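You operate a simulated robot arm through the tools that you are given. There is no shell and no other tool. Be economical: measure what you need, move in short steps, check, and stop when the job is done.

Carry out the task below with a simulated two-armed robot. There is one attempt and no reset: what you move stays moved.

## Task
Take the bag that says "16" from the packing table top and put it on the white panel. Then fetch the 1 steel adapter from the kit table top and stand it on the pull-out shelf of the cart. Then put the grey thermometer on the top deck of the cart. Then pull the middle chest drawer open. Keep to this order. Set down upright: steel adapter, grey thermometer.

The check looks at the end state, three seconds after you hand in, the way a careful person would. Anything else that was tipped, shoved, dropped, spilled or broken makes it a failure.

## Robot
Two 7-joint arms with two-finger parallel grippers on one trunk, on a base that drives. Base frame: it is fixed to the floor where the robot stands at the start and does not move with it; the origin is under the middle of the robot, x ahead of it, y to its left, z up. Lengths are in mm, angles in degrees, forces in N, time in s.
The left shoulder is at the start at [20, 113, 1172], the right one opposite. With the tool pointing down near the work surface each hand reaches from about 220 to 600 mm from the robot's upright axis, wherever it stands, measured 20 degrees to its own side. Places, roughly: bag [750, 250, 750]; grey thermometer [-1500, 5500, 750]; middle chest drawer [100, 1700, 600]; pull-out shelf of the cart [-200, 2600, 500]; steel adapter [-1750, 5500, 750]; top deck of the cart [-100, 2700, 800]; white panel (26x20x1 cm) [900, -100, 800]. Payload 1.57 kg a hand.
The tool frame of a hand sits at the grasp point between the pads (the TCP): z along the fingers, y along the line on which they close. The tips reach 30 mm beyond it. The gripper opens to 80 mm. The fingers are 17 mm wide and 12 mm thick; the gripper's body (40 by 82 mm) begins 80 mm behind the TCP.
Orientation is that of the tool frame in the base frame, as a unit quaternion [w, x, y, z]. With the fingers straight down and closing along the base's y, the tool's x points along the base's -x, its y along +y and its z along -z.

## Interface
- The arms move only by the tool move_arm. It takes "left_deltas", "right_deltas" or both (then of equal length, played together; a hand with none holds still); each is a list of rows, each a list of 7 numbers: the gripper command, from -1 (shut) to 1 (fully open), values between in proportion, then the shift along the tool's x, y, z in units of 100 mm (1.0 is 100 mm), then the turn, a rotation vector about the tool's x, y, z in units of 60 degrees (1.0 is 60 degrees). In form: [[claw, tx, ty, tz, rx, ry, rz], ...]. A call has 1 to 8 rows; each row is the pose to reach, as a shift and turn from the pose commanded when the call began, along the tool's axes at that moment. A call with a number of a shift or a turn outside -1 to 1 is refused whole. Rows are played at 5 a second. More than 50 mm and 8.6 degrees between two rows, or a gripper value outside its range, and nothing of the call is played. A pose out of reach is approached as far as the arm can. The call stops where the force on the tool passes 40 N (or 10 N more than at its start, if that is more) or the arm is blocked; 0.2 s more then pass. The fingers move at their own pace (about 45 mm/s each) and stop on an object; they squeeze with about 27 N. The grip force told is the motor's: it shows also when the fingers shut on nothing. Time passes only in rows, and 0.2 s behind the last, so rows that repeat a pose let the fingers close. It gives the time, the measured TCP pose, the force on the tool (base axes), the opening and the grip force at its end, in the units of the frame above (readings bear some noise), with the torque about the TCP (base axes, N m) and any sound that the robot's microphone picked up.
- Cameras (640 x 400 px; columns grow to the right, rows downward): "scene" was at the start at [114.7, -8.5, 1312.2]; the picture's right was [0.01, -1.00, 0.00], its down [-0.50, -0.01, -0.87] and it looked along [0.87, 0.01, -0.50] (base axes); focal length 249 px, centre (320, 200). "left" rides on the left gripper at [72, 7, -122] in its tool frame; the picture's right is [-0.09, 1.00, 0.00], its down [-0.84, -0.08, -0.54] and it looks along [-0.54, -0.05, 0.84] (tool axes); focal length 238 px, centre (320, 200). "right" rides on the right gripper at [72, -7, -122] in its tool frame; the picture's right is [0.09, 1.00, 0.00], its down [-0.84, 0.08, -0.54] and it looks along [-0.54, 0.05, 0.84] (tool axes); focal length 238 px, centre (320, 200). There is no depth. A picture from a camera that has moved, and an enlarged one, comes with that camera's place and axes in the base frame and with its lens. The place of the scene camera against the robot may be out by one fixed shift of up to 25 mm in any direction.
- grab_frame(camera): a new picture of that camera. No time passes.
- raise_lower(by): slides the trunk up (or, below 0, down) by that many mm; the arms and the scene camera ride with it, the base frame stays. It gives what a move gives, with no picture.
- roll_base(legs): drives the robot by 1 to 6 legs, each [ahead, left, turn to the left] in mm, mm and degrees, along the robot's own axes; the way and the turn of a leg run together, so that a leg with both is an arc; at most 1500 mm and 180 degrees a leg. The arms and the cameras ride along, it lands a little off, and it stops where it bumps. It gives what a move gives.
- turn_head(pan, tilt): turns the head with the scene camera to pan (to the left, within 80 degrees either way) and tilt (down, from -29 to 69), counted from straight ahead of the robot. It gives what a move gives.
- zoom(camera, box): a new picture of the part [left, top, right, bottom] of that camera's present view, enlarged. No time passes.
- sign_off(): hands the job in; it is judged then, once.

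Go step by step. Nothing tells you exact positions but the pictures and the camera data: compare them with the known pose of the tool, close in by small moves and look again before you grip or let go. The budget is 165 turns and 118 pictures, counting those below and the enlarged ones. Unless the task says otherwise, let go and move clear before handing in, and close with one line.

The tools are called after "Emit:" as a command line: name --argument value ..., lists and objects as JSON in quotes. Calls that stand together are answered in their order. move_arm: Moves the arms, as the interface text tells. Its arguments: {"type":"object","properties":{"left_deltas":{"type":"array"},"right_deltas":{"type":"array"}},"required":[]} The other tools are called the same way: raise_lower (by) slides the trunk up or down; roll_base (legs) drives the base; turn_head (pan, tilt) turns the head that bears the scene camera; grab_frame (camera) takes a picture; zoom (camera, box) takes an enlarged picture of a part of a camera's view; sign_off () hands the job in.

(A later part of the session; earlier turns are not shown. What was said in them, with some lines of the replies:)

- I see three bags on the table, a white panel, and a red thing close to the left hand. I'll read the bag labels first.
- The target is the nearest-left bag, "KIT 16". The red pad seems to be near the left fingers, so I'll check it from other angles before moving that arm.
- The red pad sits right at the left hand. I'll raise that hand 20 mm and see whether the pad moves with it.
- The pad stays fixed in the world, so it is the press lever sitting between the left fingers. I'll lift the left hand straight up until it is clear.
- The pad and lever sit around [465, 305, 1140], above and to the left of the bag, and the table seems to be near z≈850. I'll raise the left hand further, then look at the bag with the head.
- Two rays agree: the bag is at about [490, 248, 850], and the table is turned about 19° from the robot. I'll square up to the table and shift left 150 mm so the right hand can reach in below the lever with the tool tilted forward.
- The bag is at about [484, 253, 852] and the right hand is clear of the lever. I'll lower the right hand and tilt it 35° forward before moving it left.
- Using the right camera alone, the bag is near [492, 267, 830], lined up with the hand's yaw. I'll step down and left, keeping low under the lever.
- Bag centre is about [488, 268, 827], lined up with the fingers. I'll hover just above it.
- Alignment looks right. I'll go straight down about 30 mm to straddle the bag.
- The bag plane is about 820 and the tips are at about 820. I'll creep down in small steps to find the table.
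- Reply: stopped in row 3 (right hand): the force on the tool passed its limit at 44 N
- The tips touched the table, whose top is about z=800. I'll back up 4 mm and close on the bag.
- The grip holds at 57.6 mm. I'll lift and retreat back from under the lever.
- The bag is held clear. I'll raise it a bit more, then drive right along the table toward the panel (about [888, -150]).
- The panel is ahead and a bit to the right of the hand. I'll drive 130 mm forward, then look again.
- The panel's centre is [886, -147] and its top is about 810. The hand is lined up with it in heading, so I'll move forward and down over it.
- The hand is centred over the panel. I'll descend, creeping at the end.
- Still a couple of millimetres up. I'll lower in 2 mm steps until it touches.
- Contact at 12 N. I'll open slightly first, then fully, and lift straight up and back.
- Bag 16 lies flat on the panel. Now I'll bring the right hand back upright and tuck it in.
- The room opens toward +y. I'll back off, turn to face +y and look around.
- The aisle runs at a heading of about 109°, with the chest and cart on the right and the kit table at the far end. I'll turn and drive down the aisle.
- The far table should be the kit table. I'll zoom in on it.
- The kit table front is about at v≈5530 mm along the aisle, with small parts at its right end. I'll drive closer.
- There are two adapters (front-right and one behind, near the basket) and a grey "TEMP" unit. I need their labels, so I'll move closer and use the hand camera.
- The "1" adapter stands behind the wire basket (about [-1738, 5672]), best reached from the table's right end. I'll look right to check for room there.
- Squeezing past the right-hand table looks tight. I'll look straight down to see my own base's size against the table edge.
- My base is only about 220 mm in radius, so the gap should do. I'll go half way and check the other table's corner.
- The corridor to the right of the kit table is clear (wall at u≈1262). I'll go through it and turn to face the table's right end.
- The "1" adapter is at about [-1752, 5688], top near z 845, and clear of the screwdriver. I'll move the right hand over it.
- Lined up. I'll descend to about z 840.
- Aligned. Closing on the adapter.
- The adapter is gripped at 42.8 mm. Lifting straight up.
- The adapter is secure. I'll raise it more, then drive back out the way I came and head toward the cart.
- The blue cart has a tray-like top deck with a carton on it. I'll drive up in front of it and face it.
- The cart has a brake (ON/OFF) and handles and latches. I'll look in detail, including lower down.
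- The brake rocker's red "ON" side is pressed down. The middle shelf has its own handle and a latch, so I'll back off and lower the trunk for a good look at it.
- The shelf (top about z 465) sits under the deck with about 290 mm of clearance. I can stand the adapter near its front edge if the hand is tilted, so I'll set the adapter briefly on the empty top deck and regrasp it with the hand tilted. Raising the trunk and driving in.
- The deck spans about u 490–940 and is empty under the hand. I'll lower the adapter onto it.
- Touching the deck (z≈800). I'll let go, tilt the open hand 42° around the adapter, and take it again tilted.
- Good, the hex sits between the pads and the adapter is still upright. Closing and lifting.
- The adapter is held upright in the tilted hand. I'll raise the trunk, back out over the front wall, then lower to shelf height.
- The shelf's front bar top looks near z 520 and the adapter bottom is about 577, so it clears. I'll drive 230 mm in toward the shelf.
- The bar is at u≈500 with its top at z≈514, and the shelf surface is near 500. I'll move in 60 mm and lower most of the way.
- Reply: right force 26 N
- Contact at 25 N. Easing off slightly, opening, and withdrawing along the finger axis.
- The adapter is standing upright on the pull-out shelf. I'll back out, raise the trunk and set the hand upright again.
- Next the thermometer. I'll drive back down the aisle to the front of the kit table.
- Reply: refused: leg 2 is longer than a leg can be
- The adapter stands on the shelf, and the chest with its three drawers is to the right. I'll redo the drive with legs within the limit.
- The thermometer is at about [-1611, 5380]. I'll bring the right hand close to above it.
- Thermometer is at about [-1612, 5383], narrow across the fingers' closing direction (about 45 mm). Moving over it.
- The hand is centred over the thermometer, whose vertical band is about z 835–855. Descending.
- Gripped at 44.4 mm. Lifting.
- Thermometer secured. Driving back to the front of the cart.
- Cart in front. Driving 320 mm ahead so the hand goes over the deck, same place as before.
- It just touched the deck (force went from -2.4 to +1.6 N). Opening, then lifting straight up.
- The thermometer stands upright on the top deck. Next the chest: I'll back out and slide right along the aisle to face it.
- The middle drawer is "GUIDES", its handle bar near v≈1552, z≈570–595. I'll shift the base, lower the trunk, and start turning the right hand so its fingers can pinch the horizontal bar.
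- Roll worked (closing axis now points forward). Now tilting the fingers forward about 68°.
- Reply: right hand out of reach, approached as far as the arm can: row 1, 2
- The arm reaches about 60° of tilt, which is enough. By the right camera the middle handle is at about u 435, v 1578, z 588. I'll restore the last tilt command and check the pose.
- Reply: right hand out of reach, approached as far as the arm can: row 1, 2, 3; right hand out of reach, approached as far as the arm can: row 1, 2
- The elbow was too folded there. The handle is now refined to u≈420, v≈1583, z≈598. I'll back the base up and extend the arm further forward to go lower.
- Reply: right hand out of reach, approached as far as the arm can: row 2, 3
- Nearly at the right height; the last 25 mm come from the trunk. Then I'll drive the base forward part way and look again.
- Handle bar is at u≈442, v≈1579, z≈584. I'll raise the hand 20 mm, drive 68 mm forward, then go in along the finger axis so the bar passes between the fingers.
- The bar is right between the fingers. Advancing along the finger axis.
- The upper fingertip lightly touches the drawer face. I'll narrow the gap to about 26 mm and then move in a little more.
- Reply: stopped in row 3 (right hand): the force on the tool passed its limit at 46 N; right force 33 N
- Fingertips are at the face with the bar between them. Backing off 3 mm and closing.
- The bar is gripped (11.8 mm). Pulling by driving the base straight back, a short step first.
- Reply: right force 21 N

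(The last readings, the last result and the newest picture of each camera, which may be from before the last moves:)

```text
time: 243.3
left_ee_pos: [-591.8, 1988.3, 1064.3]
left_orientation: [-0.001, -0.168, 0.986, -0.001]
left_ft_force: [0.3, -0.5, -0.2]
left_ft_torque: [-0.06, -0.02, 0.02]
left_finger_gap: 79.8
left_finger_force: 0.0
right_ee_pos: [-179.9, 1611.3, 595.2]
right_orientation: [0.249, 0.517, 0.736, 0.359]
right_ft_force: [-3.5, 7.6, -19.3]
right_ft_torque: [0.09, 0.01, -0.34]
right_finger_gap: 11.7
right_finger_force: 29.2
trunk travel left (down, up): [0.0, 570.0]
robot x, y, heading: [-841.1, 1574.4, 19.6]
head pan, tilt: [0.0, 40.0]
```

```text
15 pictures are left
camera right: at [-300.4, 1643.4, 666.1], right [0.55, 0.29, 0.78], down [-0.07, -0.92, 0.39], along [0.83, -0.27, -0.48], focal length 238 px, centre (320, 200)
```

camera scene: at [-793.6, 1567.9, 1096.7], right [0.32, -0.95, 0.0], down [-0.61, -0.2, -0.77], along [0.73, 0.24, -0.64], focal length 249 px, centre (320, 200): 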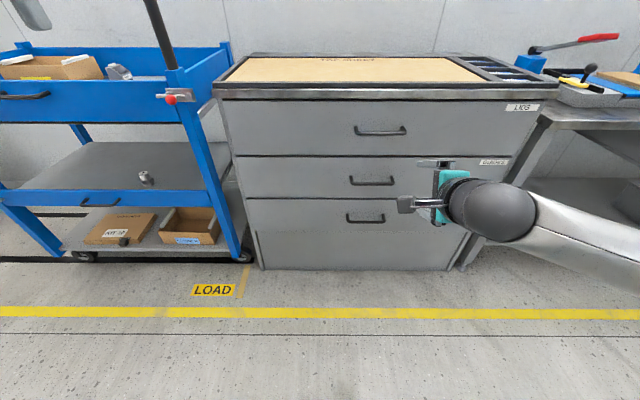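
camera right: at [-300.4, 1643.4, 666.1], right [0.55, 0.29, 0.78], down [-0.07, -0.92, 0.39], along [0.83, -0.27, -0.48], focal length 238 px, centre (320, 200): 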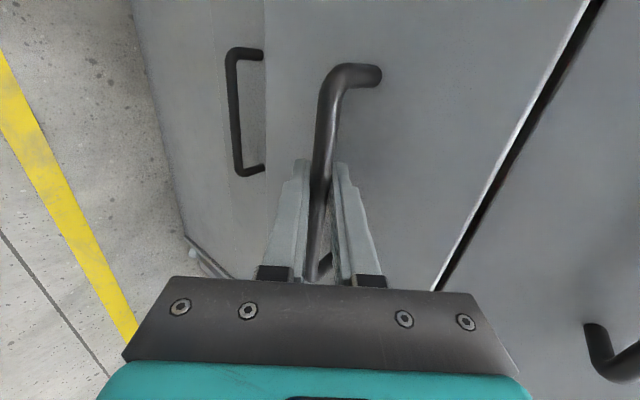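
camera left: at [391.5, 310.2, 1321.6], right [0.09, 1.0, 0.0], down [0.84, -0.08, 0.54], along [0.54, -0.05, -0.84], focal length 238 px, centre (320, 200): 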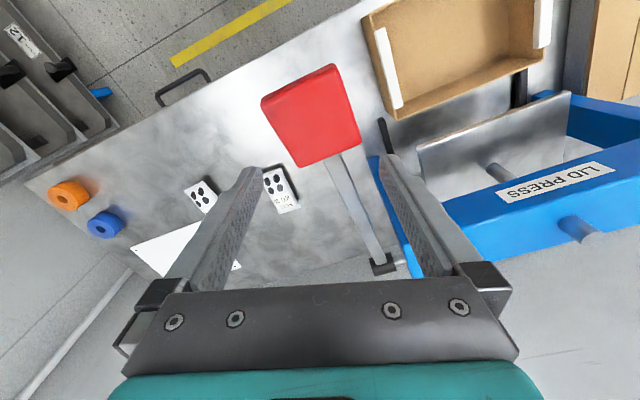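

The drawer is moving out. Continuing the pull.

Emit:
roll_base --legs '[[-100, 0, 0]]'

Emit:
roll_base --legs '[[-70, 0, 0]]'

Emit:
grab_frame --camera "scene"

```text
time: 244.4
left_ee_pos: [-687.4, 1955.5, 1065.9]
left_orientation: [-0.001, -0.167, 0.986, -0.002]
left_ft_force: [0.0, 0.0, -0.1]
left_ft_torque: [0.01, 0.0, 0.02]
left_finger_gap: 80.0
left_finger_force: 0.1
right_ee_pos: [-277.9, 1579.1, 595.1]
right_orientation: [0.248, 0.517, 0.736, 0.359]
right_ft_force: [-4.0, 7.3, -6.6]
right_ft_torque: [0.04, 0.05, -0.39]
right_finger_gap: 11.7
right_finger_force: 29.3
trunk travel left (down, up): [0.0, 570.0]
robot x, y, heading: [-941.5, 1543.8, 19.3]
head pan, tilt: [0.0, 40.0]
```

```text
time: 245.4
left_ee_pos: [-753.5, 1932.6, 1065.7]
left_orientation: [0.0, -0.168, 0.986, 0.0]
left_ft_force: [-0.6, -0.6, 0.6]
left_ft_torque: [0.01, -0.02, 0.02]
left_finger_gap: 80.2
left_finger_force: 0.1
right_ee_pos: [-343.4, 1557.9, 593.7]
right_orientation: [0.247, 0.517, 0.736, 0.36]
right_ft_force: [-2.0, 4.8, -1.8]
right_ft_torque: [0.04, 0.01, -0.38]
right_finger_gap: 11.6
right_finger_force: 29.3
trunk travel left (down, up): [0.0, 570.0]
robot x, y, heading: [-1003.9, 1516.4, 19.6]
head pan, tilt: [0.0, 40.0]
```

```text
14 pictures are left
camera scene: at [-902.1, 1543.2, 1071.7], right [0.33, -0.94, 0.0], down [-0.61, -0.21, -0.77], along [0.72, 0.25, -0.64], focal length 249 px, centre (320, 200)
```

scene: 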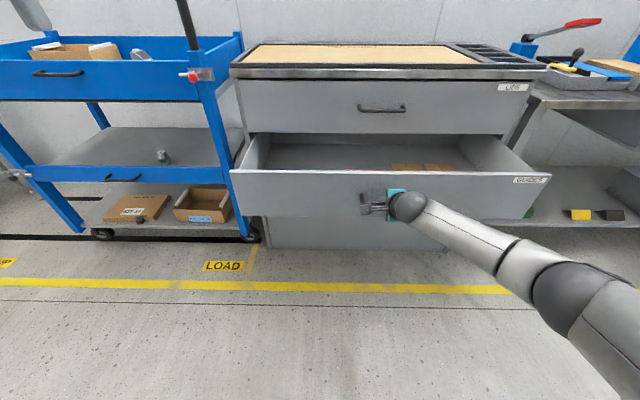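

The middle drawer is out about 240 mm. A bit more for good measure, then release and back away along the finger axis.

Emit:
roll_base --legs '[[-50, 0, 0]]'

Emit:
move_arm --right_deltas '[[-0.6, 0, 0, 0, 0, 0, 0], [-0.35, 0, 0, 0, 0, 0, 0], [-0.2, 0, 0, 0, 0, 0, 0], [-0.2, 0, 0, -0.25, 0, 0, 0], [-0.2, 0, 0, -0.5, 0, 0, 0], [-0.2, 0, 0, -0.8, 0, 0, 0]]'

Emit:
grab_frame --camera "right"

```text
time: 246.4
left_ee_pos: [-799.3, 1916.6, 1065.9]
left_orientation: [-0.001, -0.168, 0.986, -0.002]
left_ft_force: [0.1, -0.1, -0.2]
left_ft_torque: [0.02, 0.03, 0.0]
left_finger_gap: 80.1
left_finger_force: 0.0
right_ee_pos: [-389.1, 1541.9, 593.6]
right_orientation: [0.246, 0.516, 0.737, 0.361]
right_ft_force: [-1.7, 2.2, -0.9]
right_ft_torque: [-0.04, -0.01, -0.45]
right_finger_gap: 11.7
right_finger_force: 29.1
trunk travel left (down, up): [0.0, 570.0]
robot x, y, heading: [-1049.4, 1506.0, 19.4]
head pan, tilt: [0.0, 40.0]
```

```text
time: 247.8
left_ee_pos: [-799.7, 1915.4, 1063.6]
left_orientation: [0.0, -0.168, 0.986, -0.001]
left_ft_force: [0.3, 1.0, 0.4]
left_ft_torque: [0.02, 0.02, -0.02]
left_finger_gap: 80.1
left_finger_force: 0.2
right_ee_pos: [-449.9, 1517.5, 645.3]
right_orientation: [0.246, 0.517, 0.736, 0.361]
right_ft_force: [-0.8, 0.5, 0.7]
right_ft_torque: [0.0, 0.01, -0.01]
right_finger_gap: 32.0
right_finger_force: 0.1
trunk travel left (down, up): [0.0, 570.0]
robot x, y, heading: [-1048.9, 1508.7, 19.2]
head pan, tilt: [0.0, 40.0]
```

```text
13 pictures are left
camera right: at [-569.2, 1549.2, 716.5], right [0.55, 0.29, 0.78], down [-0.06, -0.92, 0.39], along [0.83, -0.26, -0.49], focal length 238 px, centre (320, 200)
```

right: 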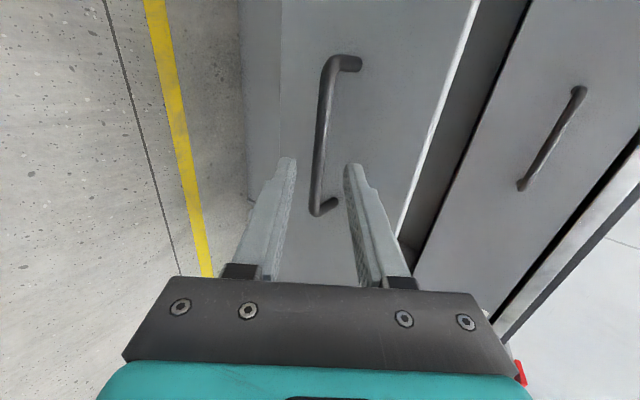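

The hand is clear of the handle. I'll back the base off and take a final look at the chest and cart.

Emit:
roll_base --legs '[[-200, 0, 0]]'

Emit:
raise_lower --by 250

Emit:
turn_head --pan 20 --tilt 30

Emit:
grab_frame --camera "scene"

Emit:
zoom --camera "scene" --box '[60, 80, 300, 280]'

```text
time: 249.4
left_ee_pos: [-989.5, 1850.2, 1065.3]
left_orientation: [-0.001, -0.169, 0.986, -0.001]
left_ft_force: [0.1, -0.1, 0.0]
left_ft_torque: [0.01, 0.0, 0.01]
left_finger_gap: 80.0
left_finger_force: 0.0
right_ee_pos: [-638.3, 1450.6, 644.8]
right_orientation: [0.246, 0.516, 0.737, 0.361]
right_ft_force: [0.2, 1.0, -0.3]
right_ft_torque: [0.01, -0.01, 0.04]
right_finger_gap: 32.0
right_finger_force: 0.0
trunk travel left (down, up): [0.0, 570.0]
robot x, y, heading: [-1244.8, 1436.9, 19.4]
head pan, tilt: [0.0, 40.0]
```

```text
time: 251.9
left_ee_pos: [-988.9, 1850.8, 1315.3]
left_orientation: [0.0, -0.168, 0.986, -0.001]
left_ft_force: [-0.4, -0.5, 0.0]
left_ft_torque: [-0.02, -0.01, 0.02]
left_finger_gap: 80.1
left_finger_force: 0.0
right_ee_pos: [-640.4, 1450.9, 893.9]
right_orientation: [0.246, 0.517, 0.736, 0.361]
right_ft_force: [-0.3, -0.5, -0.2]
right_ft_torque: [0.04, 0.03, -0.03]
right_finger_gap: 31.9
right_finger_force: 0.1
trunk travel left (down, up): [-250.0, 320.0]
robot x, y, heading: [-1242.3, 1437.6, 19.3]
head pan, tilt: [0.0, 40.0]
```

```text
time: 252.8
left_ee_pos: [-988.4, 1849.9, 1314.8]
left_orientation: [-0.001, -0.168, 0.986, -0.001]
left_ft_force: [-0.3, 0.3, -0.5]
left_ft_torque: [-0.03, -0.01, 0.02]
left_finger_gap: 80.0
left_finger_force: 0.1
right_ee_pos: [-639.8, 1451.3, 895.6]
right_orientation: [0.246, 0.516, 0.737, 0.361]
right_ft_force: [-0.3, 0.1, 0.6]
right_ft_torque: [-0.02, -0.01, -0.03]
right_finger_gap: 32.1
right_finger_force: 0.0
trunk travel left (down, up): [-250.0, 320.0]
robot x, y, heading: [-1246.5, 1441.4, 18.9]
head pan, tilt: [20.0, 30.0]
```

```text
12 pictures are left
camera scene: at [-1148.0, 1489.6, 1337.0], right [0.63, -0.77, 0.0], down [-0.39, -0.32, -0.87], along [0.67, 0.55, -0.5], focal length 249 px, centre (320, 200)
```

scene: 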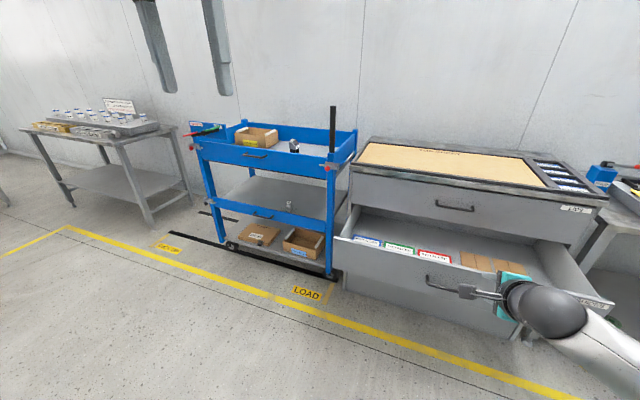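

```text
2.00 times, centred on (180, 180) of scene
camera zoom: at [-1148.0, 1489.6, 1337.0], right [0.63, -0.77, 0.0], down [-0.39, -0.32, -0.87], along [0.67, 0.55, -0.5], focal length 498 px, centre (600, 240)
```

zoom: 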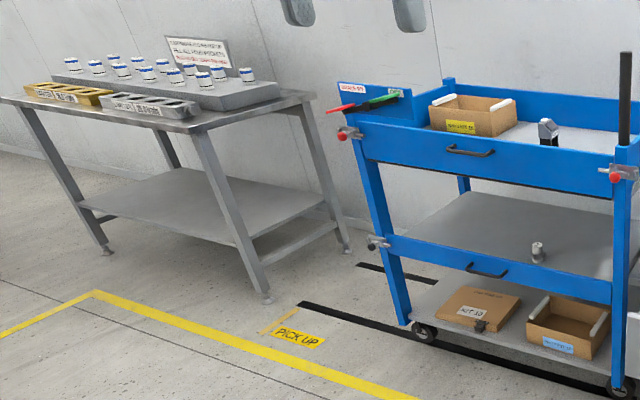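

Everything is in place: the adapter stands on the pull-out shelf, the thermometer stands on the top deck, the middle drawer is open, and bag 16 was left on the white panel. Both hands are empty and clear, so I'm handing in.

Emit:
sign_off

```text
The job is handed in.
```

All four steps are done in the order you gave, and the job is handed in: bag 16 is on the white panel, the "1" adapter stands on the cart's pull-out shelf, the grey thermometer stands on the top deck, and the middle chest drawer is open about 290 mm.
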